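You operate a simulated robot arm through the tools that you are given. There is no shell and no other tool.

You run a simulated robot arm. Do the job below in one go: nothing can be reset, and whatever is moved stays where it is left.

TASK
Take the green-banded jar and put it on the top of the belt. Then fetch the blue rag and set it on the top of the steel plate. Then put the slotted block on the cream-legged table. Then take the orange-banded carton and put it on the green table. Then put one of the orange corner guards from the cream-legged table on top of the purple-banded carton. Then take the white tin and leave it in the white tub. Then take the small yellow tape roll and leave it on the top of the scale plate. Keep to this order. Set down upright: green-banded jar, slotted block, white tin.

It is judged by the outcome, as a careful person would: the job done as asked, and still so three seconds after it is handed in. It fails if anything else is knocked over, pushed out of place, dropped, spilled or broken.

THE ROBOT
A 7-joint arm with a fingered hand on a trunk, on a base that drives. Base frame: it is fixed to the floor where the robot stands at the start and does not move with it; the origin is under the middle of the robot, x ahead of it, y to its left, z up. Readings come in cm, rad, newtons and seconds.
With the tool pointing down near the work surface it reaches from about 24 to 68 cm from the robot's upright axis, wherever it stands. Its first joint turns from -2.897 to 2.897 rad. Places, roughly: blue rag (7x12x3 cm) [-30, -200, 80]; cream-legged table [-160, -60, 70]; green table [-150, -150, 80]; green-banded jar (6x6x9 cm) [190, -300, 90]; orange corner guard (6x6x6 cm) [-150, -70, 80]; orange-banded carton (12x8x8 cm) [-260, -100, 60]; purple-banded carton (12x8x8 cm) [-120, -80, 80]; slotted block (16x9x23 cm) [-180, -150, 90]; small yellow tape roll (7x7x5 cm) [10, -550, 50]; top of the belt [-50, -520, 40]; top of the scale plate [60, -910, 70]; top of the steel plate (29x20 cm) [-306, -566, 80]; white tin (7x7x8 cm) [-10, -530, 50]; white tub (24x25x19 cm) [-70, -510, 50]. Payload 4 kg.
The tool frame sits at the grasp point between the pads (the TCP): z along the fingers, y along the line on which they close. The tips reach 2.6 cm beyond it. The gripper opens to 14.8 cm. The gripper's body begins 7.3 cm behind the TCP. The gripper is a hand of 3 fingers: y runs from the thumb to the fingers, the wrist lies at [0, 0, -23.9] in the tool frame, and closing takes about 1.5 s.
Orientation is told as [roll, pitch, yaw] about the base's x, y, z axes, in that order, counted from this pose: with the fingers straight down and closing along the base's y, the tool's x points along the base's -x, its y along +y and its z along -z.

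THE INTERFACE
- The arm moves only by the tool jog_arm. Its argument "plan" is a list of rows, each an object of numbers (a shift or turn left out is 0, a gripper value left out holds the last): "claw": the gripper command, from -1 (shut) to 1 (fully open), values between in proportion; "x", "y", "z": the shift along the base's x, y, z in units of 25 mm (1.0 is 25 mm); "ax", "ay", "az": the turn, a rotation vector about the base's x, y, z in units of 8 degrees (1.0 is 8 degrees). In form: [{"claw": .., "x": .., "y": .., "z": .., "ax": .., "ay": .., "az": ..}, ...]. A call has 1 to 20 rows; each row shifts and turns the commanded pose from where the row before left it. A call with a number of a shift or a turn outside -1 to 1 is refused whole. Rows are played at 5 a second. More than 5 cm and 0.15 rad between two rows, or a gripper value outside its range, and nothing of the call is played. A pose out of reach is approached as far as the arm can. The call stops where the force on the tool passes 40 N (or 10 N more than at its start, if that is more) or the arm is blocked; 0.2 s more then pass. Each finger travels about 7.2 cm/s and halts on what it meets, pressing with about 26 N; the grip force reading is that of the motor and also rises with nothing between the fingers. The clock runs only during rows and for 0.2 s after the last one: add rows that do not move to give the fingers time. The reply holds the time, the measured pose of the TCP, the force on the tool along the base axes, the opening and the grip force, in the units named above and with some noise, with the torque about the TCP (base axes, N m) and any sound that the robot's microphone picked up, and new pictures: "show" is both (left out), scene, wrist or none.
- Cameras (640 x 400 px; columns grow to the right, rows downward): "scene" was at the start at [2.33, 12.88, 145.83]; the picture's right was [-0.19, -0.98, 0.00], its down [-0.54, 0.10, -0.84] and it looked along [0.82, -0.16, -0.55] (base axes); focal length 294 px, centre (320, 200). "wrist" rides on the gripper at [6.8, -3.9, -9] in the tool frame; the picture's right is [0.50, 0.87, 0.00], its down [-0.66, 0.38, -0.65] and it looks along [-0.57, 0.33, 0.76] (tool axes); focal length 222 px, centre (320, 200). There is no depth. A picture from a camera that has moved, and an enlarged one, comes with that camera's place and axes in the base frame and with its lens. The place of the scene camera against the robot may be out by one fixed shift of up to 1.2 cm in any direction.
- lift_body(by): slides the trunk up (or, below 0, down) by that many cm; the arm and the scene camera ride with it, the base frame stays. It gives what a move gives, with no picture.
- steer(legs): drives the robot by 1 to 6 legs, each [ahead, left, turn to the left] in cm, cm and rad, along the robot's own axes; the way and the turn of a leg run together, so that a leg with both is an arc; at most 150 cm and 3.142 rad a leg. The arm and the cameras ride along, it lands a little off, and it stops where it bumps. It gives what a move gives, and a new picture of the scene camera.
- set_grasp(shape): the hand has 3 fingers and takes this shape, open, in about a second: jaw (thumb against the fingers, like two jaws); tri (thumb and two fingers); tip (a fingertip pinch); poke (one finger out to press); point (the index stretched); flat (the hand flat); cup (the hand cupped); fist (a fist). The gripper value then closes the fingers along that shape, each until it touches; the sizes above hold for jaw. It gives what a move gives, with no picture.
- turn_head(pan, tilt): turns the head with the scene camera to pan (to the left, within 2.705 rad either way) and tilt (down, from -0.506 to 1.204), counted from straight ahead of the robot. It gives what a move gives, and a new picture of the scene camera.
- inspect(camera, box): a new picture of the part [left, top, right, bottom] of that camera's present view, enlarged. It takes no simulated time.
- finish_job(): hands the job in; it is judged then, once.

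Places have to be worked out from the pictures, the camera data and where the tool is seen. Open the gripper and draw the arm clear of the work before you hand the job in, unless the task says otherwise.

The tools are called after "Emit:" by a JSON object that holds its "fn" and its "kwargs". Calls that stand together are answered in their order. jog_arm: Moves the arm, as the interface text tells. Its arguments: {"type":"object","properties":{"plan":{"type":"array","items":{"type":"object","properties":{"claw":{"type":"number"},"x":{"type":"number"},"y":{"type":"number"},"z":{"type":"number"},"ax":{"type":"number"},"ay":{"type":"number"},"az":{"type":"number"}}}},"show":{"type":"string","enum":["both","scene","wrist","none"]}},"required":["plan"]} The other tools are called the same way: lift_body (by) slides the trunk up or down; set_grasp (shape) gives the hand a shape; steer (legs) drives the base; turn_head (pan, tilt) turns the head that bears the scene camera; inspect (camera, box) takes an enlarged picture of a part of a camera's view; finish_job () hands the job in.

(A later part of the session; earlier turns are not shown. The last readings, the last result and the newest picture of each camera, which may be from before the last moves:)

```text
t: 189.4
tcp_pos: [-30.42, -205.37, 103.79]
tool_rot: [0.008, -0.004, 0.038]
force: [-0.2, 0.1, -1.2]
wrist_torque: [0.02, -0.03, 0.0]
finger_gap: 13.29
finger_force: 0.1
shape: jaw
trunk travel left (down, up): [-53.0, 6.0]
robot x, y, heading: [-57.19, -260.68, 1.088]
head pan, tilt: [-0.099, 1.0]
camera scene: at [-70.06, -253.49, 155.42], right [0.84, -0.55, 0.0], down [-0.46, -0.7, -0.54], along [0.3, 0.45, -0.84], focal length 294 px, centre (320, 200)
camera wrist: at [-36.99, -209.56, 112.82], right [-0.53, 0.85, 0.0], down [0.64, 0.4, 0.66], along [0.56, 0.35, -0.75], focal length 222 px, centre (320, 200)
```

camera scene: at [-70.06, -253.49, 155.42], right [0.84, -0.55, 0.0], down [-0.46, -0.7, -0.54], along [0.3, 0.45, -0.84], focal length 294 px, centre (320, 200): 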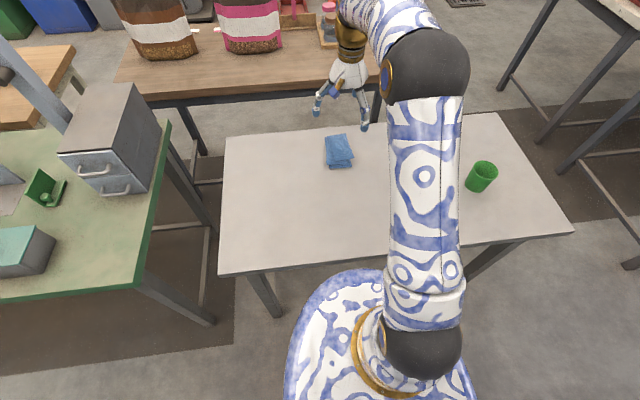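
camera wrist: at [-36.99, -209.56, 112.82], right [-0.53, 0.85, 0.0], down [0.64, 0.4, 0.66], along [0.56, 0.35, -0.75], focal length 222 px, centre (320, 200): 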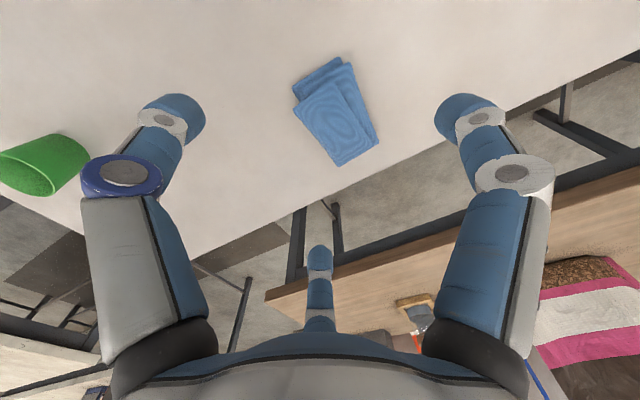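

The rag lies with its long side along my heading, centre about [-29.1,-201.1]. I'll turn the hand so thumb and fingers close across its width, shift slightly toward the finger side, and come down to z≈92.

Emit:
{"fn": "jog_arm", "kwargs": {"plan": [{"claw": 0.7, "y": 0.25, "z": -0.5, "az": 0.925}, {"y": 0.25, "z": -0.5, "az": 0.925}, {"y": 0.25, "z": -0.5, "az": 0.925}, {"y": 0.25, "z": -0.5, "az": 0.925}, {"y": 0.25, "z": -0.5, "az": 0.925}, {"y": 0.25, "z": -0.5, "az": 0.925}, {"y": 0.25, "z": -0.5, "az": 0.925}, {"y": 0.25, "z": -0.5, "az": 0.925}, {}], "show": "both"}}

```text
t: 191.4
tcp_pos: [-30.29, -200.48, 93.81]
tool_rot: [0.007, -0.001, 1.073]
force: [0.7, -0.2, 0.0]
wrist_torque: [0.0, -0.01, 0.03]
finger_gap: 12.58
finger_force: 0.0
shape: jaw
trunk travel left (down, up): [-53.0, 6.0]
robot x, y, heading: [-57.43, -260.29, 1.084]
head pan, tilt: [-0.099, 1.0]
camera scene: at [-70.06, -253.48, 155.42], right [0.84, -0.55, 0.0], down [-0.46, -0.7, -0.54], along [0.3, 0.45, -0.84], focal length 294 px, centre (320, 200)
camera wrist: at [-30.07, -208.19, 102.81], right [-1.0, -0.03, 0.0], down [-0.02, 0.75, 0.66], along [-0.02, 0.66, -0.75], focal length 222 px, centre (320, 200)
```

scene: 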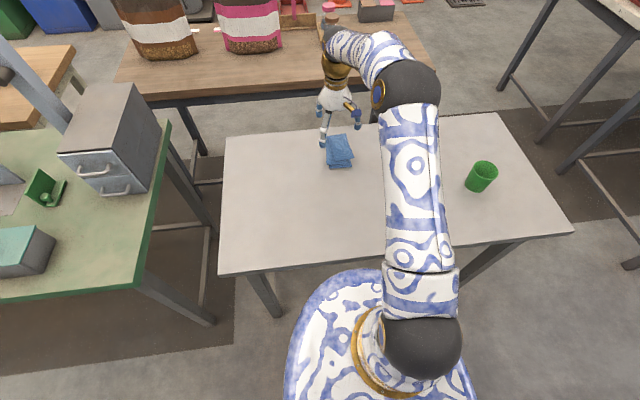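
wrist: 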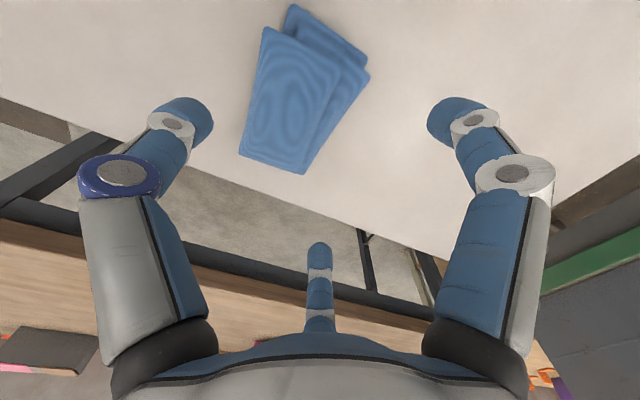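

The rag's centre is about [-28,-201]. I'll shift 1.2 cm, trim the yaw a little and lower to z≈86.

Emit:
{"fn": "jog_arm", "kwargs": {"plan": [{"x": 0.25, "z": -0.8, "az": 0.25}, {"x": 0.25, "z": -0.8, "az": 0.25}, {"z": -0.8}, {"z": -0.7}, {}], "show": "both"}}

```text
t: 192.6
tcp_pos: [-29.01, -200.5, 86.12]
tool_rot: [0.006, -0.004, 1.142]
force: [0.6, 0.9, -0.5]
wrist_torque: [0.04, -0.04, 0.03]
finger_gap: 12.6
finger_force: 0.1
shape: jaw
trunk travel left (down, up): [-53.0, 6.0]
robot x, y, heading: [-57.34, -260.65, 1.088]
head pan, tilt: [-0.099, 1.0]
camera scene: at [-70.06, -253.48, 155.42], right [0.84, -0.55, 0.0], down [-0.46, -0.7, -0.54], along [0.3, 0.45, -0.84], focal length 294 px, centre (320, 200)
camera wrist: at [-28.32, -208.34, 95.07], right [-1.0, -0.09, 0.0], down [-0.07, 0.75, 0.66], along [-0.06, 0.65, -0.75], focal length 222 px, centre (320, 200)
```

scene: 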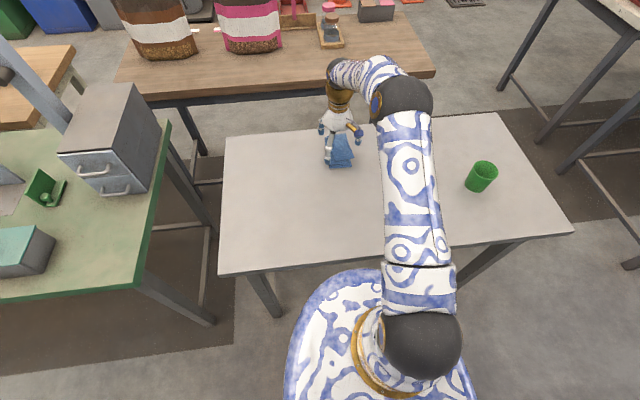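
wrist: 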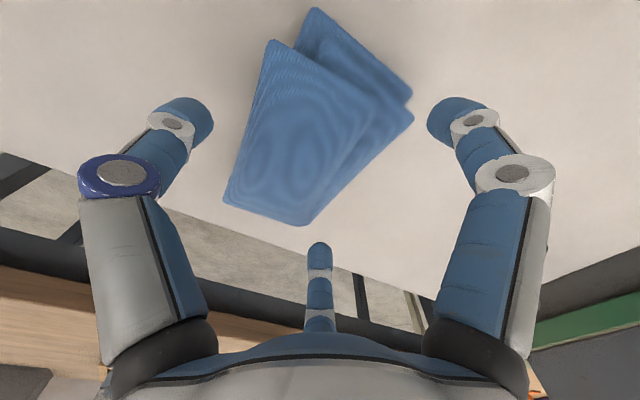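

The rag sits well between thumb and fingers. I'll lower carefully until the fingertips are just at the table.

Emit:
{"fn": "jog_arm", "kwargs": {"plan": [{"z": -0.2}, {"z": -0.2}, {"z": -0.2}, {}], "show": "none"}}

Emit:
{"fn": "jog_arm", "kwargs": {"plan": [{"z": -0.15}, {"z": -0.15}, {}], "show": "wrist"}}

```text
t: 193.6
tcp_pos: [-29.01, -200.49, 84.47]
tool_rot: [0.006, -0.001, 1.141]
force: [-0.5, -0.1, 0.1]
wrist_torque: [-0.01, 0.0, -0.02]
finger_gap: 12.6
finger_force: 0.2
shape: jaw
trunk travel left (down, up): [-53.0, 6.0]
robot x, y, heading: [-57.68, -260.62, 1.087]
head pan, tilt: [-0.099, 1.0]
```

```text
t: 194.4
tcp_pos: [-29.07, -200.5, 83.83]
tool_rot: [0.006, -0.003, 1.142]
force: [0.4, 0.6, 0.0]
wrist_torque: [-0.02, 0.02, 0.04]
finger_gap: 12.61
finger_force: 0.0
shape: jaw
trunk travel left (down, up): [-53.0, 6.0]
robot x, y, heading: [-57.33, -260.35, 1.092]
head pan, tilt: [-0.099, 1.0]
camera wrist: at [-28.27, -208.3, 92.76], right [-1.0, -0.09, 0.0], down [-0.07, 0.75, 0.66], along [-0.06, 0.65, -0.75], focal length 222 px, centre (320, 200)
```

wrist: 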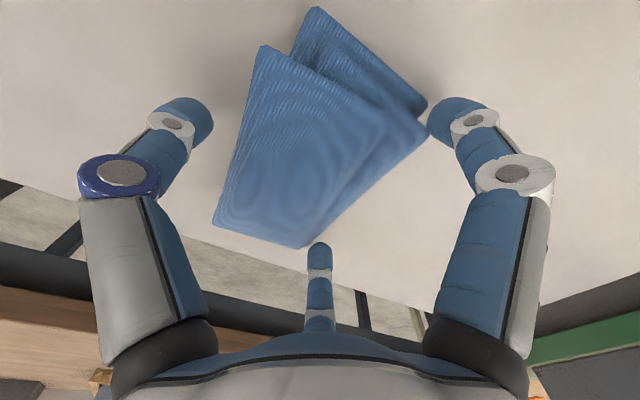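

Still no table contact; a touch lower, then close.

Emit:
{"fn": "jog_arm", "kwargs": {"plan": [{"z": -0.12}, {"z": -0.12}, {}], "show": "none"}}

Emit:
{"fn": "jog_arm", "kwargs": {"plan": [{"claw": -0.9}, {}, {}, {}, {}, {}, {}, {}, {}, {}], "show": "wrist"}}

```text
t: 195.2
tcp_pos: [-29.0, -200.47, 83.13]
tool_rot: [0.006, -0.003, 1.142]
force: [0.0, -1.1, 0.1]
wrist_torque: [0.0, 0.03, -0.02]
finger_gap: 12.61
finger_force: 0.1
shape: jaw
trunk travel left (down, up): [-53.0, 6.0]
robot x, y, heading: [-57.59, -260.38, 1.086]
head pan, tilt: [-0.099, 1.0]
```

```text
t: 197.4
tcp_pos: [-28.91, -200.52, 83.05]
tool_rot: [0.007, -0.002, 1.142]
force: [0.1, -0.5, -0.3]
wrist_torque: [-0.03, 0.01, 0.04]
finger_gap: 6.56
finger_force: 25.9
shape: jaw
trunk travel left (down, up): [-53.0, 6.0]
robot x, y, heading: [-57.34, -260.45, 1.086]
head pan, tilt: [-0.099, 1.0]
camera wrist: at [-28.27, -208.28, 92.2], right [-1.0, -0.09, 0.0], down [-0.07, 0.75, 0.66], along [-0.06, 0.65, -0.75], focal length 222 px, centre (320, 200)
```

wrist: 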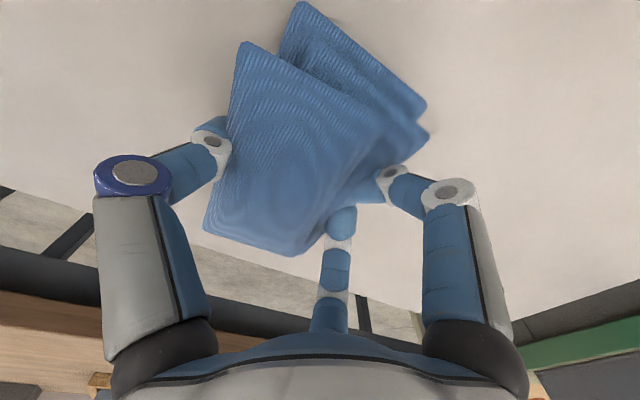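

The rag is gripped (26 N, gap 6.6 cm). I'll lift slowly and check it follows.

Emit:
{"fn": "jog_arm", "kwargs": {"plan": [{"z": 0.3}, {"z": 0.5}, {"z": 0.7}, {"z": 0.7}, {"z": 0.8}, {"z": 0.8}, {}], "show": "both"}}

```text
t: 199.0
tcp_pos: [-28.87, -200.47, 92.7]
tool_rot: [0.006, -0.003, 1.141]
force: [0.6, -0.1, 0.9]
wrist_torque: [0.05, 0.03, -0.03]
finger_gap: 6.55
finger_force: 26.2
shape: jaw
trunk travel left (down, up): [-53.0, 6.0]
robot x, y, heading: [-57.53, -260.57, 1.08]
head pan, tilt: [-0.099, 1.0]
camera scene: at [-70.06, -253.48, 155.42], right [0.84, -0.55, 0.0], down [-0.46, -0.7, -0.54], along [0.3, 0.45, -0.84], focal length 294 px, centre (320, 200)
camera wrist: at [-28.22, -208.21, 101.71], right [-1.0, -0.09, 0.0], down [-0.07, 0.75, 0.66], along [-0.06, 0.65, -0.75], focal length 222 px, centre (320, 200)
```

scene: 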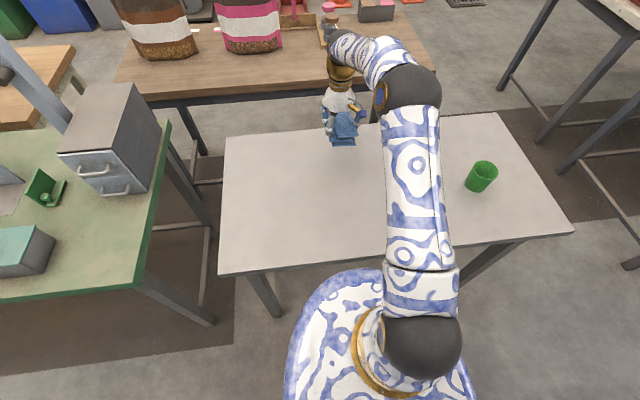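
wrist: 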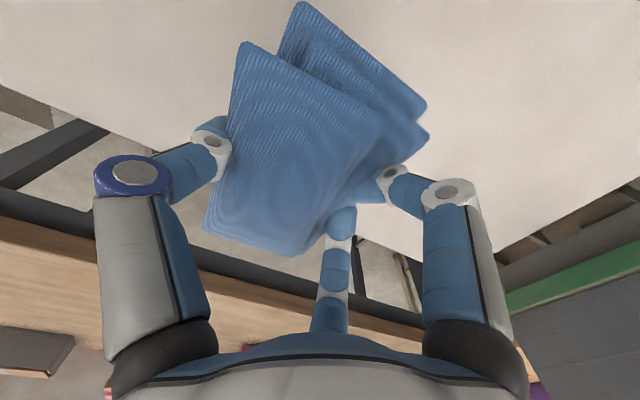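

The rag came up with the hand. I'll raise and retract it close to the body.

Emit:
{"fn": "jog_arm", "kwargs": {"plan": [{"x": -0.3, "y": -0.6, "z": 0.9}, {"x": -0.46, "y": -0.89, "z": 0.9}, {"x": -0.46, "y": -0.89, "z": 0.9}, {"x": -0.46, "y": -0.89, "z": 0.9}, {"x": -0.46, "y": -0.89, "z": 0.9}, {"x": -0.46, "y": -0.89, "z": 0.9}, {"x": -0.46, "y": -0.89, "z": 0.9}, {"x": -0.46, "y": -0.89, "z": 0.5}, {"x": -0.46, "y": -0.89}, {"x": -0.46, "y": -0.89}, {"x": -0.46, "y": -0.89}, {}], "show": "scene"}}

Emit:
{"fn": "steer", "kwargs": {"legs": [[-55, 0, 0]]}}

Emit:
{"fn": "turn_head", "kwargs": {"pan": 1.8, "tilt": 0.35}}

Emit:
{"fn": "turn_head", "kwargs": {"pan": 2.6, "tilt": 0.35}}

```text
t: 201.6
tcp_pos: [-41.28, -224.07, 109.59]
tool_rot: [0.007, -0.001, 1.142]
force: [0.0, -0.7, -0.1]
wrist_torque: [0.01, 0.01, -0.02]
finger_gap: 6.55
finger_force: 26.4
shape: jaw
trunk travel left (down, up): [-53.0, 6.0]
robot x, y, heading: [-57.32, -260.95, 1.081]
head pan, tilt: [-0.099, 1.0]
camera scene: at [-70.07, -253.5, 155.42], right [0.84, -0.55, 0.0], down [-0.46, -0.7, -0.54], along [0.3, 0.45, -0.84], focal length 294 px, centre (320, 200)
```

scene: 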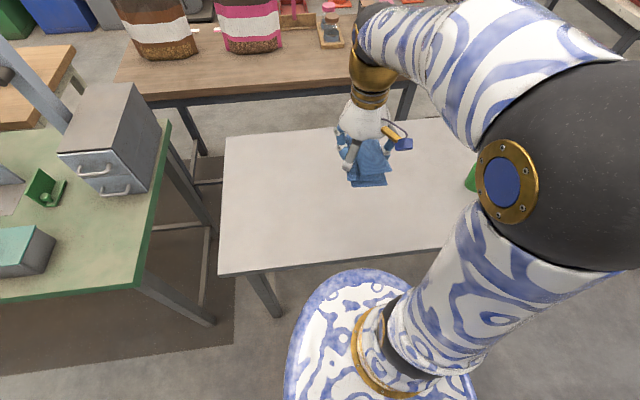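

```text
t: 204.8
tcp_pos: [-66.71, -272.76, 109.58]
tool_rot: [0.007, -0.003, 1.138]
force: [-0.1, -0.2, -0.3]
wrist_torque: [-0.01, -0.01, -0.01]
finger_gap: 6.58
finger_force: 25.5
shape: jaw
trunk travel left (down, up): [-53.0, 6.0]
robot x, y, heading: [-82.92, -308.91, 1.087]
head pan, tilt: [-0.099, 1.0]
camera scene: at [-95.62, -302.23, 155.42], right [0.83, -0.55, 0.0], down [-0.46, -0.7, -0.54], along [0.3, 0.45, -0.84], focal length 294 px, centre (320, 200)
```

scene: 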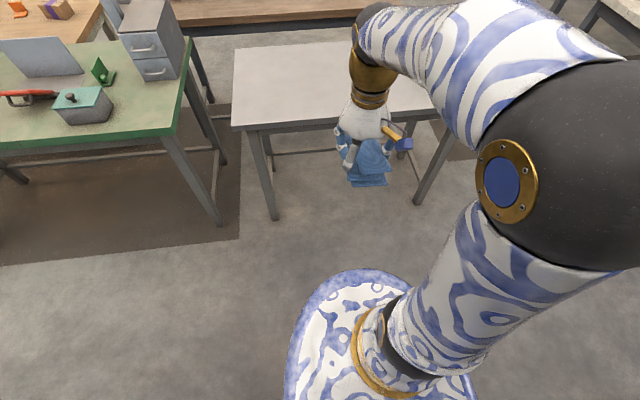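

```text
t: 206.7
tcp_pos: [-66.86, -272.83, 109.56]
tool_rot: [0.007, -0.002, 1.14]
force: [0.2, 0.3, -0.1]
wrist_torque: [-0.02, 0.03, 0.02]
finger_gap: 6.56
finger_force: 25.8
shape: jaw
trunk travel left (down, up): [-53.0, 6.0]
robot x, y, heading: [-82.91, -309.26, 1.087]
head pan, tilt: [1.799, 0.351]
camera scene: at [-108.45, -305.67, 160.89], right [0.25, 0.97, 0.0], down [0.33, -0.09, -0.94], along [-0.91, 0.24, -0.34], focal length 294 px, centre (320, 200)
```

scene: 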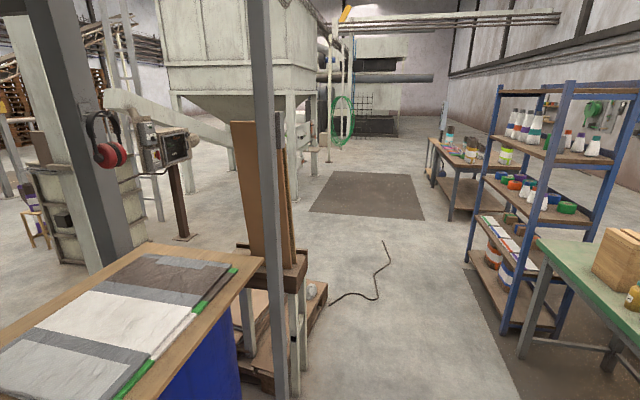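

```text
t: 207.8
tcp_pos: [-66.74, -272.78, 109.64]
tool_rot: [0.008, -0.001, 1.141]
force: [-1.1, -0.4, -0.5]
wrist_torque: [0.0, 0.0, -0.01]
finger_gap: 6.56
finger_force: 26.0
shape: jaw
trunk travel left (down, up): [-53.0, 6.0]
robot x, y, heading: [-82.92, -309.26, 1.088]
head pan, tilt: [2.601, 0.351]
camera scene: at [-107.4, -312.85, 160.9], right [-0.52, 0.85, 0.0], down [0.29, 0.18, -0.94], along [-0.8, -0.49, -0.34], focal length 294 px, centre (320, 200)
```

scene: 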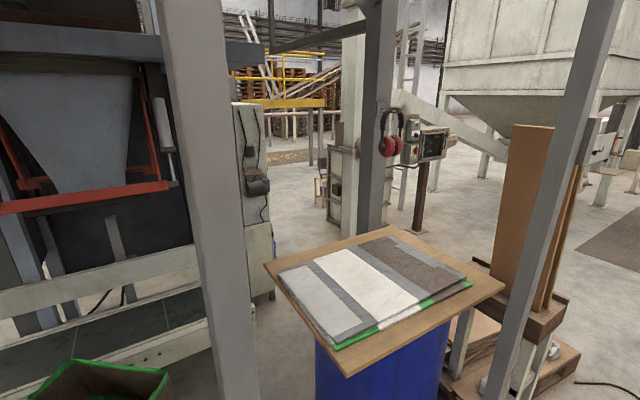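

The rag is held; the steel plate lies beyond the filler tower and isn't visible from here. I'll go round the far end of the aisle: first turn to face along it and drive between the posts and the green table.

Emit:
{"fn": "steer", "kwargs": {"legs": [[13, 0, 0], [0, 0, 1.59]]}}

Emit:
{"fn": "turn_head", "kwargs": {"pan": 0.2, "tilt": 0.45}}

```text
t: 212.9
tcp_pos: [-113.16, -281.38, 109.67]
tool_rot: [0.007, 0.0, 2.707]
force: [-0.1, -0.4, -2.0]
wrist_torque: [0.0, 0.0, 0.01]
finger_gap: 6.54
finger_force: 26.0
shape: jaw
trunk travel left (down, up): [-53.0, 6.0]
robot x, y, heading: [-76.68, -297.88, 2.657]
head pan, tilt: [2.601, 0.351]
camera scene: at [-74.29, -322.42, 160.9], right [-0.86, -0.51, 0.0], down [-0.18, 0.29, -0.94], along [0.48, -0.81, -0.34], focal length 294 px, centre (320, 200)
```

scene: 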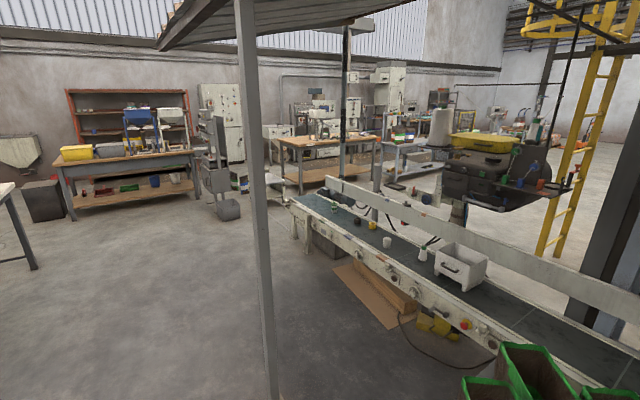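

```text
t: 215.1
tcp_pos: [-113.09, -281.49, 109.65]
tool_rot: [0.007, -0.001, 2.706]
force: [-0.8, 0.4, -0.8]
wrist_torque: [0.01, -0.01, -0.01]
finger_gap: 6.59
finger_force: 25.4
shape: jaw
trunk travel left (down, up): [-53.0, 6.0]
robot x, y, heading: [-76.79, -297.81, 2.651]
head pan, tilt: [0.201, 0.45]
camera scene: at [-87.89, -311.83, 159.97], right [0.28, 0.96, 0.0], down [0.42, -0.12, -0.9], along [-0.86, 0.26, -0.44], focal length 294 px, centre (320, 200)
```

scene: 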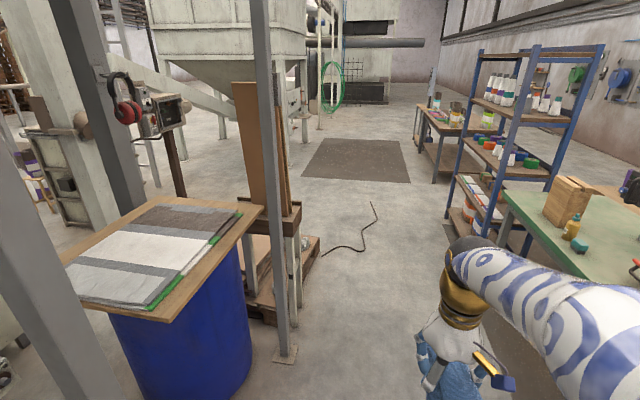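

Clear ahead between post 3 and the green table. I'll drive 148 cm along the aisle, then edge right a little to stay clear of the cable on the floor.

Emit:
{"fn": "steer", "kwargs": {"legs": [[148, 0, 0], [60, -22, 0]]}}

Emit:
{"fn": "turn_head", "kwargs": {"pan": 0.5, "tilt": 0.4}}

Emit:
{"fn": "turn_head", "kwargs": {"pan": 1.3, "tilt": 0.3}}

```text
t: 225.7
tcp_pos: [-285.69, -160.63, 109.7]
tool_rot: [0.007, -0.002, 2.681]
force: [-0.7, 0.3, -0.9]
wrist_torque: [-0.02, 0.0, 0.03]
finger_gap: 6.54
finger_force: 25.7
shape: jaw
trunk travel left (down, up): [-53.0, 6.0]
robot x, y, heading: [-249.66, -177.8, 2.626]
head pan, tilt: [0.201, 0.45]
camera scene: at [-261.2, -191.62, 159.97], right [0.31, 0.95, 0.0], down [0.41, -0.13, -0.9], along [-0.86, 0.28, -0.44], focal length 294 px, centre (320, 200)
```

scene: 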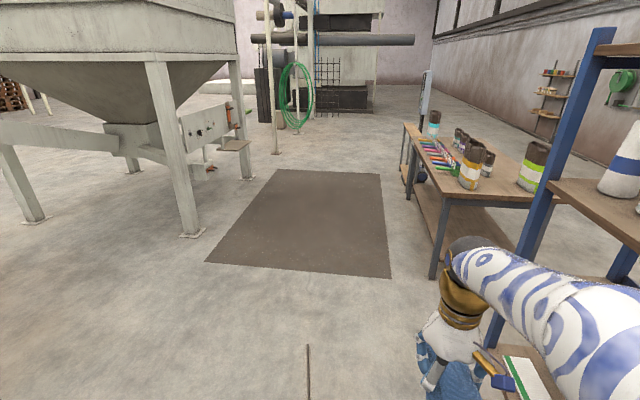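

```text
t: 226.5
tcp_pos: [-285.78, -160.5, 109.65]
tool_rot: [0.007, -0.001, 2.681]
force: [0.8, 0.3, -0.8]
wrist_torque: [-0.03, 0.0, 0.02]
finger_gap: 6.56
finger_force: 26.1
shape: jaw
trunk travel left (down, up): [-53.0, 6.0]
robot x, y, heading: [-249.66, -177.86, 2.624]
head pan, tilt: [0.499, 0.4]
camera scene: at [-261.7, -194.33, 160.44], right [0.02, 1.0, 0.0], down [0.39, -0.01, -0.92], along [-0.92, 0.01, -0.39], focal length 294 px, centre (320, 200)
```

scene: 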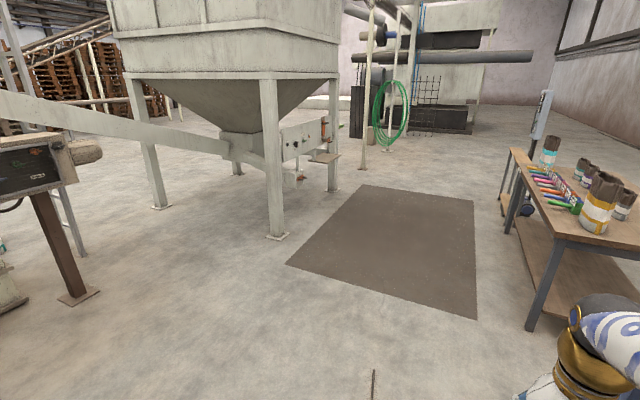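

```text
t: 227.6
tcp_pos: [-285.62, -160.7, 109.55]
tool_rot: [0.007, 0.0, 2.68]
force: [-0.4, 0.3, -0.9]
wrist_torque: [0.01, 0.01, 0.01]
finger_gap: 6.56
finger_force: 25.7
shape: jaw
trunk travel left (down, up): [-53.0, 6.0]
robot x, y, heading: [-249.65, -177.95, 2.624]
head pan, tilt: [1.3, 0.3]
camera scene: at [-259.04, -201.08, 161.37], right [-0.71, 0.71, 0.0], down [0.21, 0.21, -0.96], along [-0.68, -0.68, -0.3], focal length 294 px, centre (320, 200)
```

scene: 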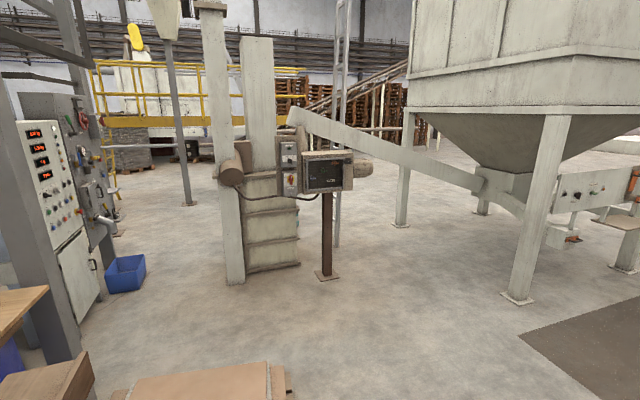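

The cable's loose end is at about [-382,-161], so I'll pass it on the wall side and then turn left toward the open floor. Driving ahead along the aisle now.

Emit:
{"fn": "steer", "kwargs": {"legs": [[149, 6, 0], [24, 1, 0]]}}

Emit:
{"fn": "steer", "kwargs": {"legs": [[0, 0, 1.62]]}}

Emit:
{"fn": "turn_head", "kwargs": {"pan": 0.3, "tilt": 0.4}}

```text
t: 236.3
tcp_pos: [-438.95, -81.98, 109.57]
tool_rot: [0.007, 0.0, 2.676]
force: [-0.5, 0.3, -0.5]
wrist_torque: [0.0, 0.03, 0.03]
finger_gap: 6.56
finger_force: 26.0
shape: jaw
trunk travel left (down, up): [-53.0, 6.0]
robot x, y, heading: [-402.81, -99.04, 2.627]
head pan, tilt: [1.3, 0.3]
camera scene: at [-412.28, -122.38, 161.37], right [-0.71, 0.71, 0.0], down [0.21, 0.21, -0.96], along [-0.68, -0.67, -0.3], focal length 294 px, centre (320, 200)
```

scene: 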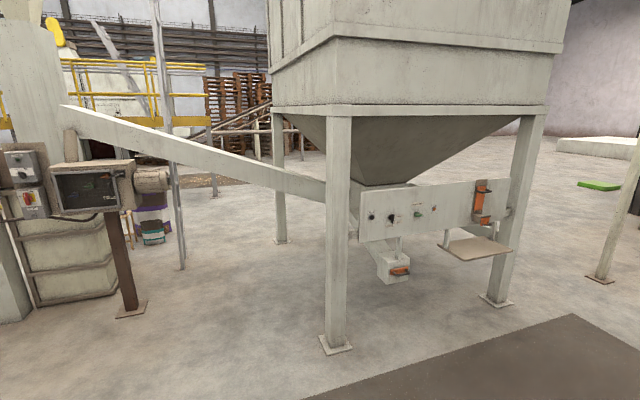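

```text
t: 240.7
tcp_pos: [-417.86, -136.05, 109.72]
tool_rot: [0.007, -0.003, -1.97]
force: [0.3, 0.0, -0.6]
wrist_torque: [-0.02, -0.05, -0.01]
finger_gap: 6.53
finger_force: 26.0
shape: jaw
trunk travel left (down, up): [-53.0, 6.0]
robot x, y, heading: [-402.8, -98.98, -2.022]
head pan, tilt: [1.3, 0.3]
camera scene: at [-380.17, -107.11, 161.37], right [-0.66, -0.75, 0.0], down [-0.22, 0.2, -0.96], along [0.72, -0.63, -0.3], focal length 294 px, centre (320, 200)
```

scene: 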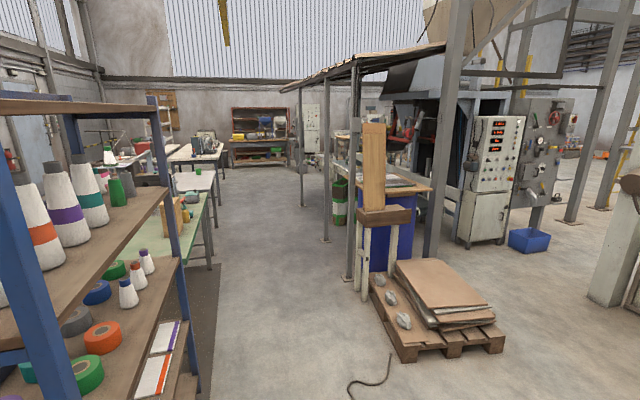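

```text
t: 242.0
tcp_pos: [-417.85, -136.24, 109.76]
tool_rot: [0.006, -0.003, -1.97]
force: [-0.2, 0.1, -0.9]
wrist_torque: [-0.02, -0.01, 0.01]
finger_gap: 6.55
finger_force: 26.2
shape: jaw
trunk travel left (down, up): [-53.0, 6.0]
robot x, y, heading: [-403.04, -99.32, -2.025]
head pan, tilt: [0.3, 0.4]
camera scene: at [-388.57, -110.09, 160.44], right [-0.99, 0.15, 0.0], down [0.06, 0.38, -0.92], along [-0.14, -0.91, -0.39], focal length 294 px, centre (320, 200)
```

scene: 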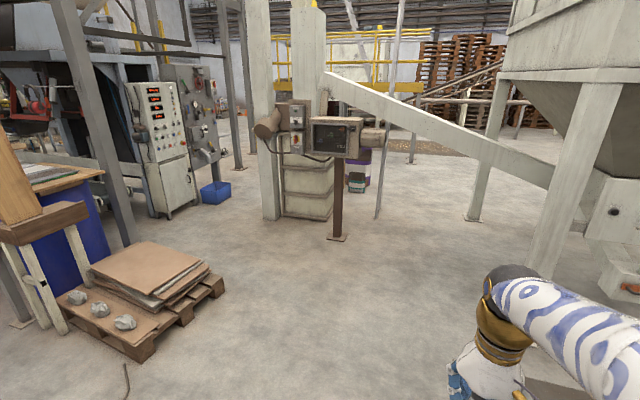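

I now see the control console and the gauge panel beside it with a blue bin; the steel plate should be near pixel (217,135). I'll zoom in there.

Emit:
{"fn": "inspect", "kwargs": {"camera": "scene", "box": [120, 60, 280, 220]}}

```text
2.50 times, centred on (200, 140) of scene
camera zoom: at [-388.57, -110.09, 160.44], right [-0.99, 0.15, 0.0], down [0.06, 0.38, -0.92], along [-0.14, -0.91, -0.39], focal length 735 px, centre (620, 350)
```

zoom: 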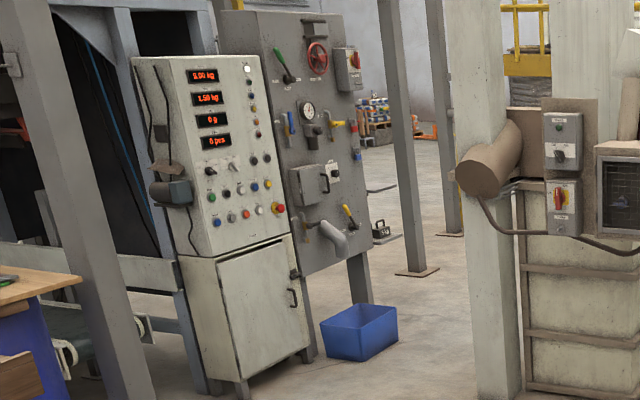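

The steel plate is the thin plate behind the gauge panel. The way there runs past the pallet, between it and the screen stand, then between the blue bin and the white column. First I'll pull the hand closer in, then drive 150 cm ahead.

Emit:
{"fn": "jog_arm", "kwargs": {"plan": [{"x": 0.44, "y": 0.9}, {"x": 0.44, "y": 0.9}, {"x": 0.44, "y": 0.9}, {"x": 0.44, "y": 0.9}, {}], "show": "none"}}

Emit:
{"fn": "steer", "kwargs": {"legs": [[149, 0, 0], [0, 0, 1.56]]}}

Emit:
{"fn": "turn_head", "kwargs": {"pan": 0.0, "tilt": 0.45}}

```text
t: 243.2
tcp_pos: [-413.54, -126.94, 109.5]
tool_rot: [0.007, -0.002, -1.97]
force: [0.1, 0.0, -0.6]
wrist_torque: [-0.04, -0.01, -0.01]
finger_gap: 6.52
finger_force: 26.3
shape: jaw
trunk travel left (down, up): [-53.0, 6.0]
robot x, y, heading: [-402.91, -98.78, -2.023]
head pan, tilt: [0.3, 0.4]
```

```text
t: 254.3
tcp_pos: [-441.31, -243.0, 109.47]
tool_rot: [0.006, -0.002, -0.421]
force: [-0.5, -0.7, -0.6]
wrist_torque: [0.0, -0.01, 0.01]
finger_gap: 6.54
finger_force: 26.4
shape: jaw
trunk travel left (down, up): [-53.0, 6.0]
robot x, y, heading: [-469.2, -231.58, -0.472]
head pan, tilt: [0.3, 0.4]
camera scene: at [-458.71, -217.76, 160.44], right [-0.17, -0.99, 0.0], down [-0.38, 0.07, -0.92], along [0.91, -0.16, -0.39], focal length 294 px, centre (320, 200)
```

scene: 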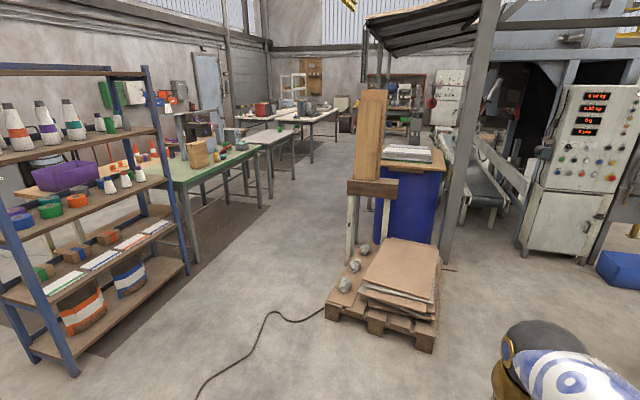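

```text
t: 255.1
tcp_pos: [-441.48, -242.98, 109.53]
tool_rot: [0.007, -0.001, -0.423]
force: [0.6, -1.0, 0.4]
wrist_torque: [0.0, -0.02, 0.01]
finger_gap: 6.53
finger_force: 26.3
shape: jaw
trunk travel left (down, up): [-53.0, 6.0]
robot x, y, heading: [-469.02, -231.83, -0.47]
head pan, tilt: [0.0, 0.45]
camera scene: at [-459.65, -220.35, 159.98], right [-0.45, -0.89, 0.0], down [-0.39, 0.2, -0.9], along [0.8, -0.41, -0.44], focal length 294 px, centre (320, 200)
```

scene: 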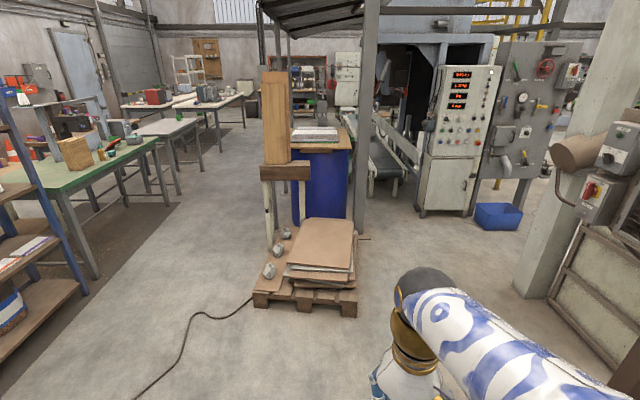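

The passage looks wide enough. I'll move diagonally past the pallet, straight on to between it and the white column, then look.

Emit:
{"fn": "steer", "kwargs": {"legs": [[75, -67, 0], [138, 0, 0]]}}

Emit:
{"fn": "turn_head", "kwargs": {"pan": -1.2, "tilt": 0.5}}

```text
t: 266.8
tcp_pos: [-284.0, -401.82, 109.47]
tool_rot: [0.006, -0.004, -0.43]
force: [0.1, 0.5, -0.6]
wrist_torque: [0.02, -0.01, 0.0]
finger_gap: 6.54
finger_force: 25.9
shape: jaw
trunk travel left (down, up): [-53.0, 6.0]
robot x, y, heading: [-311.45, -390.1, -0.491]
head pan, tilt: [0.0, 0.45]
camera scene: at [-301.92, -378.95, 159.97], right [-0.47, -0.89, 0.0], down [-0.39, 0.2, -0.9], along [0.8, -0.42, -0.44], focal length 294 px, centre (320, 200)
```

scene: 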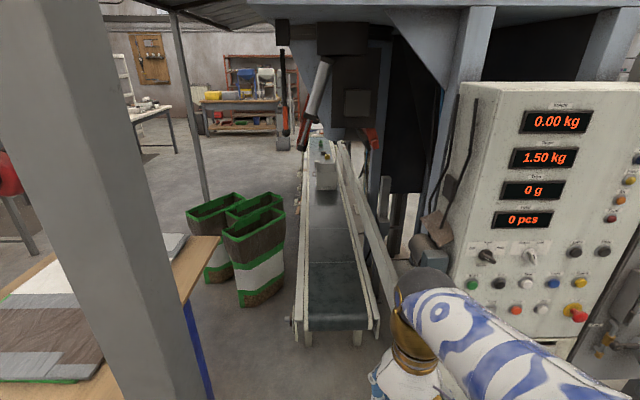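

```text
t: 268.2
tcp_pos: [-283.9, -401.78, 109.45]
tool_rot: [0.009, -0.003, -0.432]
force: [-1.0, 0.2, -0.4]
wrist_torque: [0.0, 0.02, 0.0]
finger_gap: 6.52
finger_force: 26.2
shape: jaw
trunk travel left (down, up): [-53.0, 6.0]
robot x, y, heading: [-311.31, -389.89, -0.482]
head pan, tilt: [-1.201, 0.499]
camera scene: at [-311.1, -383.7, 159.53], right [-0.99, 0.11, 0.0], down [0.05, 0.48, -0.88], along [-0.1, -0.87, -0.48], focal length 294 px, centre (320, 200)
```

scene: 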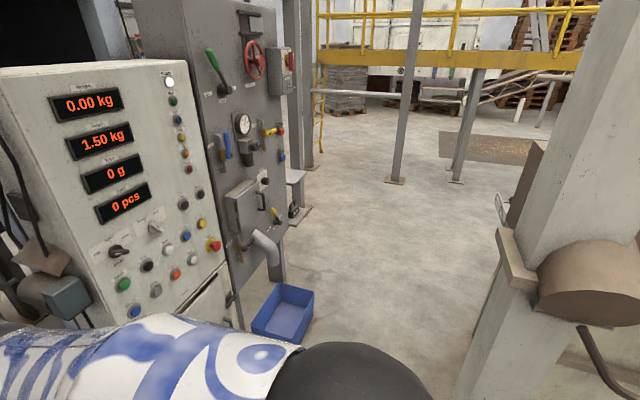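

I'm in front of the console. I'll zoom on the plate just visible beyond the gauge panel.

Emit:
{"fn": "inspect", "kwargs": {"camera": "scene", "box": [250, 130, 350, 230]}}

```text
4.00 times, centred on (300, 180) of scene
camera zoom: at [-311.1, -383.7, 159.53], right [-0.99, 0.11, 0.0], down [0.05, 0.48, -0.88], along [-0.1, -0.87, -0.48], focal length 1176 px, centre (400, 280)
```

zoom: 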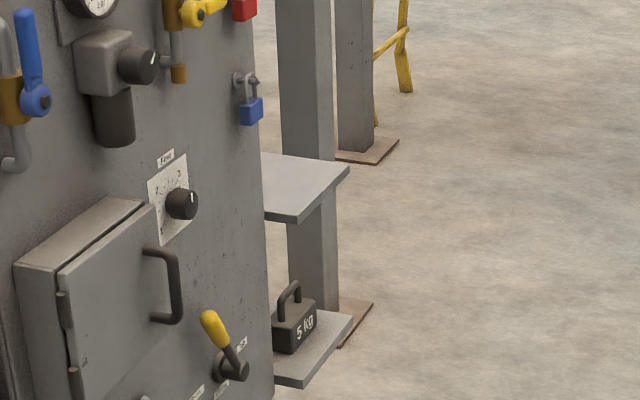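

The steel plate is the top of a small two-shelf stand behind the panel. Facing as I am now, I can slide right through the gap. First a partial move, then I'll check both sides.

Emit:
{"fn": "steer", "kwargs": {"legs": [[20, -45, 0]]}}

Emit:
{"fn": "turn_head", "kwargs": {"pan": -0.9, "tilt": 0.9}}

Emit:
{"fn": "turn_head", "kwargs": {"pan": -2.2, "tilt": 0.7}}

```text
t: 271.1
tcp_pos: [-287.11, -450.55, 109.48]
tool_rot: [0.007, -0.002, -0.428]
force: [-0.1, 0.2, -2.1]
wrist_torque: [-0.02, 0.0, 0.0]
finger_gap: 6.55
finger_force: 26.4
shape: jaw
trunk travel left (down, up): [-53.0, 6.0]
robot x, y, heading: [-314.54, -439.16, -0.48]
head pan, tilt: [-1.201, 0.499]
camera scene: at [-314.33, -432.65, 159.53], right [-0.99, 0.11, 0.0], down [0.05, 0.48, -0.88], along [-0.1, -0.87, -0.48], focal length 294 px, centre (320, 200)
```

scene: 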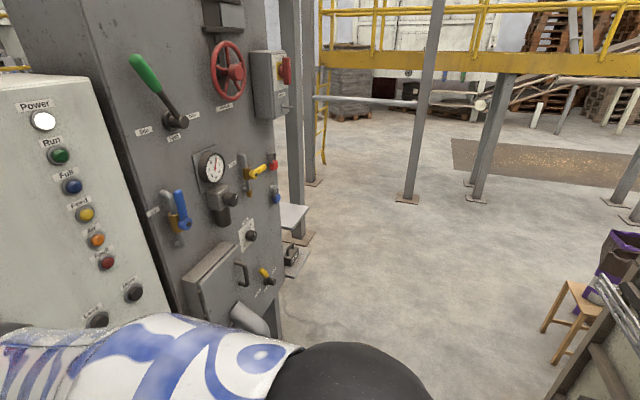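

```text
t: 272.0
tcp_pos: [-287.03, -450.63, 109.51]
tool_rot: [0.007, -0.003, -0.427]
force: [0.4, -0.3, -0.7]
wrist_torque: [-0.01, 0.01, 0.03]
finger_gap: 6.52
finger_force: 25.6
shape: jaw
trunk travel left (down, up): [-53.0, 6.0]
robot x, y, heading: [-315.04, -439.24, -0.478]
head pan, tilt: [-0.901, 0.901]
camera scene: at [-311.9, -430.99, 156.15], right [-0.98, -0.19, 0.0], down [-0.15, 0.77, -0.62], along [0.12, -0.61, -0.78], focal length 294 px, centre (320, 200)
```

scene: 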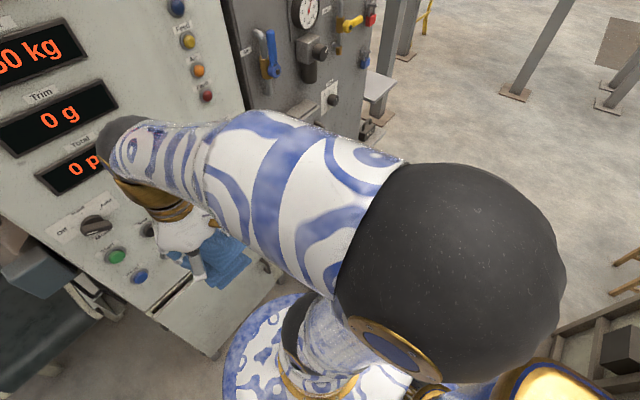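

```text
t: 273.5
tcp_pos: [-287.15, -450.59, 109.43]
tool_rot: [0.007, -0.002, -0.427]
force: [0.0, -0.5, -0.5]
wrist_torque: [-0.02, 0.01, 0.02]
finger_gap: 6.56
finger_force: 26.2
shape: jaw
trunk travel left (down, up): [-53.0, 6.0]
robot x, y, heading: [-314.68, -439.14, -0.487]
head pan, tilt: [-2.201, 0.7]
camera scene: at [-320.93, -427.35, 157.76], right [-0.45, 0.9, 0.0], down [0.58, 0.29, -0.76], along [-0.69, -0.34, -0.64], focal length 294 px, centre (320, 200)
```

scene: 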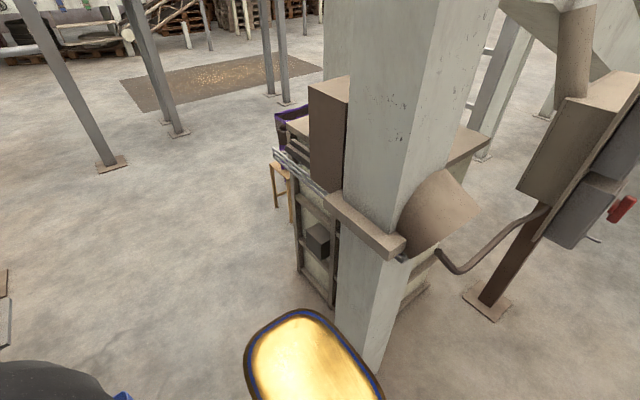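

Column bracket is behind my mast and the bin ahead of my base, so I'll shift 6 cm ahead and slide right through the gap in two steps.

Emit:
{"fn": "steer", "kwargs": {"legs": [[5, 0, 0], [1, -50, 0]]}}

Emit:
{"fn": "turn_head", "kwargs": {"pan": -0.7, "tilt": 0.7}}

```text
t: 275.8
tcp_pos: [-292.8, -474.03, 109.33]
tool_rot: [0.009, 0.0, -0.435]
force: [1.5, -1.1, -1.5]
wrist_torque: [0.11, 0.09, 0.0]
finger_gap: 6.54
finger_force: 26.0
shape: jaw
trunk travel left (down, up): [-53.0, 6.0]
robot x, y, heading: [-320.13, -462.48, -0.488]
head pan, tilt: [-2.201, 0.7]
stopped in leg 2: the robot was blocked; the commanded pose is now the measured one
camera scene: at [-326.31, -450.63, 157.79], right [-0.44, 0.9, 0.0], down [0.58, 0.28, -0.76], along [-0.69, -0.33, -0.64], focal length 294 px, centre (320, 200)
```

scene: 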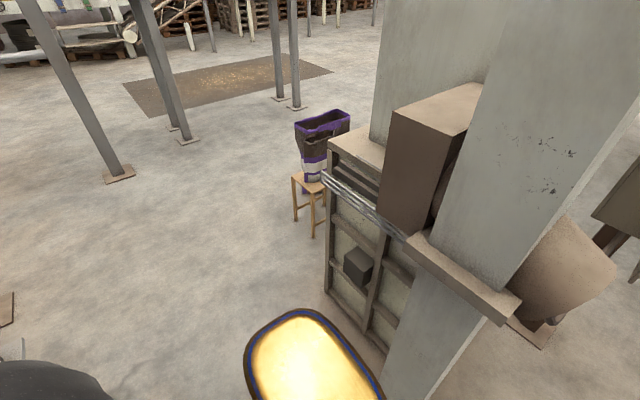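

```text
t: 277.4
tcp_pos: [-292.85, -473.78, 109.48]
tool_rot: [0.007, -0.002, -0.436]
force: [-0.4, -0.4, -0.5]
wrist_torque: [0.01, 0.02, -0.04]
finger_gap: 6.54
finger_force: 25.8
shape: jaw
trunk travel left (down, up): [-53.0, 6.0]
robot x, y, heading: [-320.14, -462.24, -0.488]
head pan, tilt: [-0.7, 0.7]
camera scene: at [-315.68, -454.49, 157.76], right [-0.93, -0.37, 0.0], down [-0.24, 0.6, -0.77], along [0.28, -0.71, -0.64], focal length 294 px, centre (320, 200)
```

scene: 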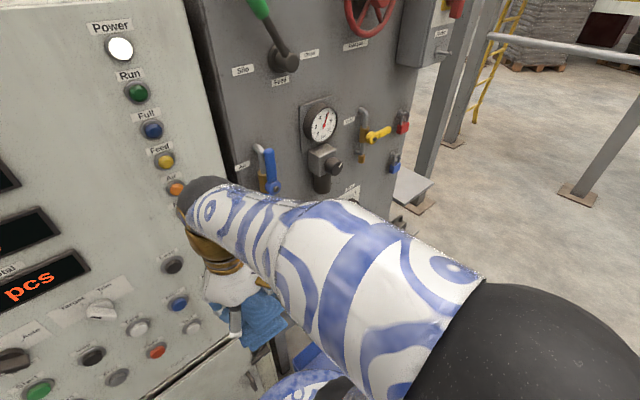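

Something blocked me after 26 cm. I'll stop and look down at the bin and around my base before moving again.

Emit:
{"fn": "turn_head", "kwargs": {"pan": -0.9, "tilt": 1.2}}

Emit:
{"fn": "turn_head", "kwargs": {"pan": -1.7, "tilt": 1.1}}

Emit:
{"fn": "turn_head", "kwargs": {"pan": -2.5, "tilt": 1.1}}

```text
t: 278.4
tcp_pos: [-292.77, -473.87, 109.54]
tool_rot: [0.006, -0.002, -0.436]
force: [0.2, -0.6, -0.1]
wrist_torque: [-0.03, 0.0, -0.01]
finger_gap: 6.53
finger_force: 26.2
shape: jaw
trunk travel left (down, up): [-53.0, 6.0]
robot x, y, heading: [-320.67, -462.08, -0.488]
head pan, tilt: [-0.901, 1.201]
camera scene: at [-317.82, -452.11, 154.16], right [-0.98, -0.18, 0.0], down [-0.17, 0.92, -0.36], along [0.07, -0.36, -0.93], focal length 294 px, centre (320, 200)
```

scene: 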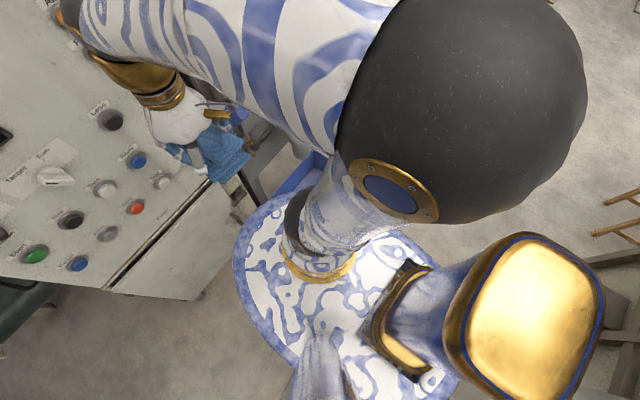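

```text
t: 279.5
tcp_pos: [-292.79, -473.82, 109.43]
tool_rot: [0.005, -0.002, -0.437]
force: [0.1, -0.6, -0.9]
wrist_torque: [0.03, 0.02, -0.01]
finger_gap: 6.53
finger_force: 25.9
shape: jaw
trunk travel left (down, up): [-53.0, 6.0]
robot x, y, heading: [-320.25, -462.41, -0.489]
head pan, tilt: [-1.7, 1.1]
camera scene: at [-322.49, -451.76, 154.76], right [-0.82, 0.58, 0.0], down [0.52, 0.73, -0.45], along [-0.26, -0.37, -0.89], focal length 294 px, centre (320, 200)
```

scene: 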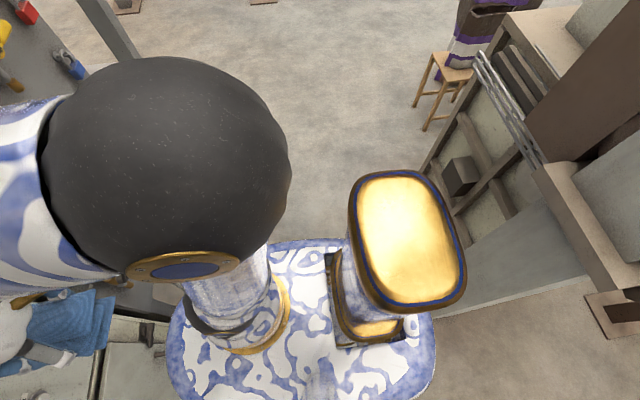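

```text
t: 280.6
tcp_pos: [-292.79, -473.84, 109.43]
tool_rot: [0.007, 0.0, -0.436]
force: [-0.2, 0.7, -0.5]
wrist_torque: [0.01, 0.0, -0.02]
finger_gap: 6.55
finger_force: 26.4
shape: jaw
trunk travel left (down, up): [-53.0, 6.0]
robot x, y, heading: [-319.93, -462.23, -0.489]
head pan, tilt: [-2.499, 1.1]
camera scene: at [-325.07, -447.58, 154.76], right [-0.15, 0.99, 0.0], down [0.88, 0.14, -0.45], along [-0.45, -0.07, -0.89], focal length 294 px, centre (320, 200)
```

scene: 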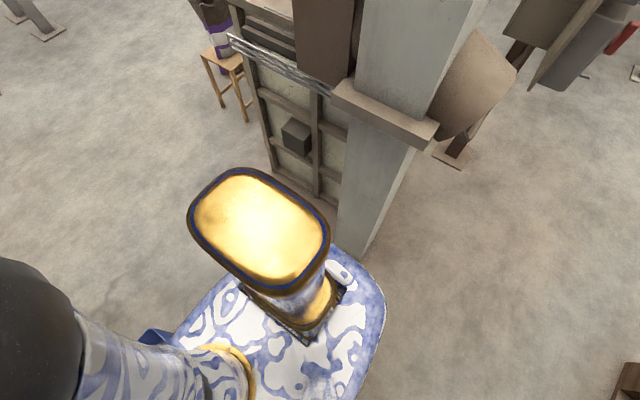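

It was the base's front corner against the near corner of the blue bin; the column is still 30 cm behind me. I'll back off left a little, shift 12 cm backwards toward the column side, and then slide right.

Emit:
{"fn": "steer", "kwargs": {"legs": [[0, 4, 0], [-13, 0, 0]]}}

Emit:
{"fn": "turn_head", "kwargs": {"pan": -0.5, "tilt": 1.2}}

Emit:
{"fn": "turn_head", "kwargs": {"pan": -2.5, "tilt": 1.1}}

```text
t: 282.4
tcp_pos: [-302.51, -464.05, 109.55]
tool_rot: [0.006, -0.004, -0.433]
force: [-0.7, -0.7, -0.2]
wrist_torque: [0.02, -0.01, -0.02]
finger_gap: 6.54
finger_force: 26.1
shape: jaw
trunk travel left (down, up): [-53.0, 6.0]
robot x, y, heading: [-329.62, -452.29, -0.482]
head pan, tilt: [-2.499, 1.1]
camera scene: at [-334.85, -437.85, 154.75], right [-0.15, 0.99, 0.0], down [0.88, 0.14, -0.45], along [-0.45, -0.07, -0.89], focal length 294 px, centre (320, 200)
```

scene: 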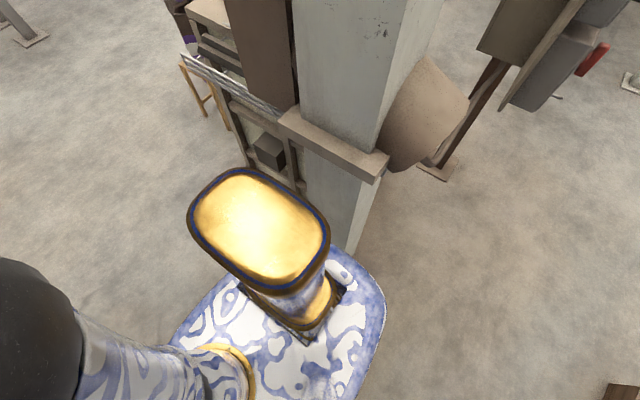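

```text
t: 284.3
tcp_pos: [-302.41, -464.13, 109.5]
tool_rot: [0.007, -0.003, -0.432]
force: [0.2, 0.1, -0.7]
wrist_torque: [0.02, -0.02, -0.01]
finger_gap: 6.53
finger_force: 26.1
shape: jaw
trunk travel left (down, up): [-53.0, 6.0]
robot x, y, heading: [-329.66, -452.24, -0.49]
head pan, tilt: [-0.499, 1.201]
camera scene: at [-325.46, -441.57, 154.16], right [-0.83, -0.55, 0.0], down [-0.51, 0.78, -0.36], along [0.2, -0.3, -0.93], focal length 294 px, centre (320, 200)
```

scene: 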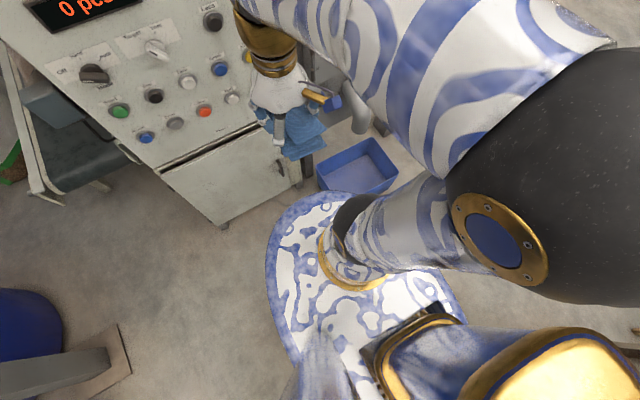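

```text
t: 286.2
tcp_pos: [-302.52, -464.07, 109.47]
tool_rot: [0.007, -0.002, -0.434]
force: [-0.5, 0.4, -0.2]
wrist_torque: [-0.01, -0.01, 0.0]
finger_gap: 6.52
finger_force: 26.3
shape: jaw
trunk travel left (down, up): [-53.0, 6.0]
robot x, y, heading: [-329.94, -452.51, -0.49]
head pan, tilt: [-2.499, 1.1]
camera scene: at [-334.78, -437.88, 154.76], right [-0.16, 0.99, 0.0], down [0.88, 0.14, -0.45], along [-0.45, -0.07, -0.89], focal length 294 px, centre (320, 200)
```

scene: 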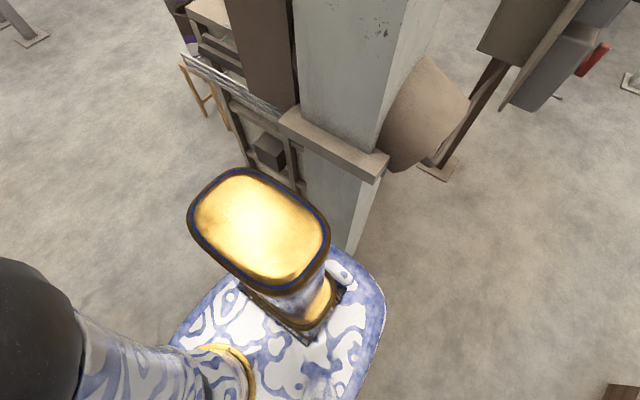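

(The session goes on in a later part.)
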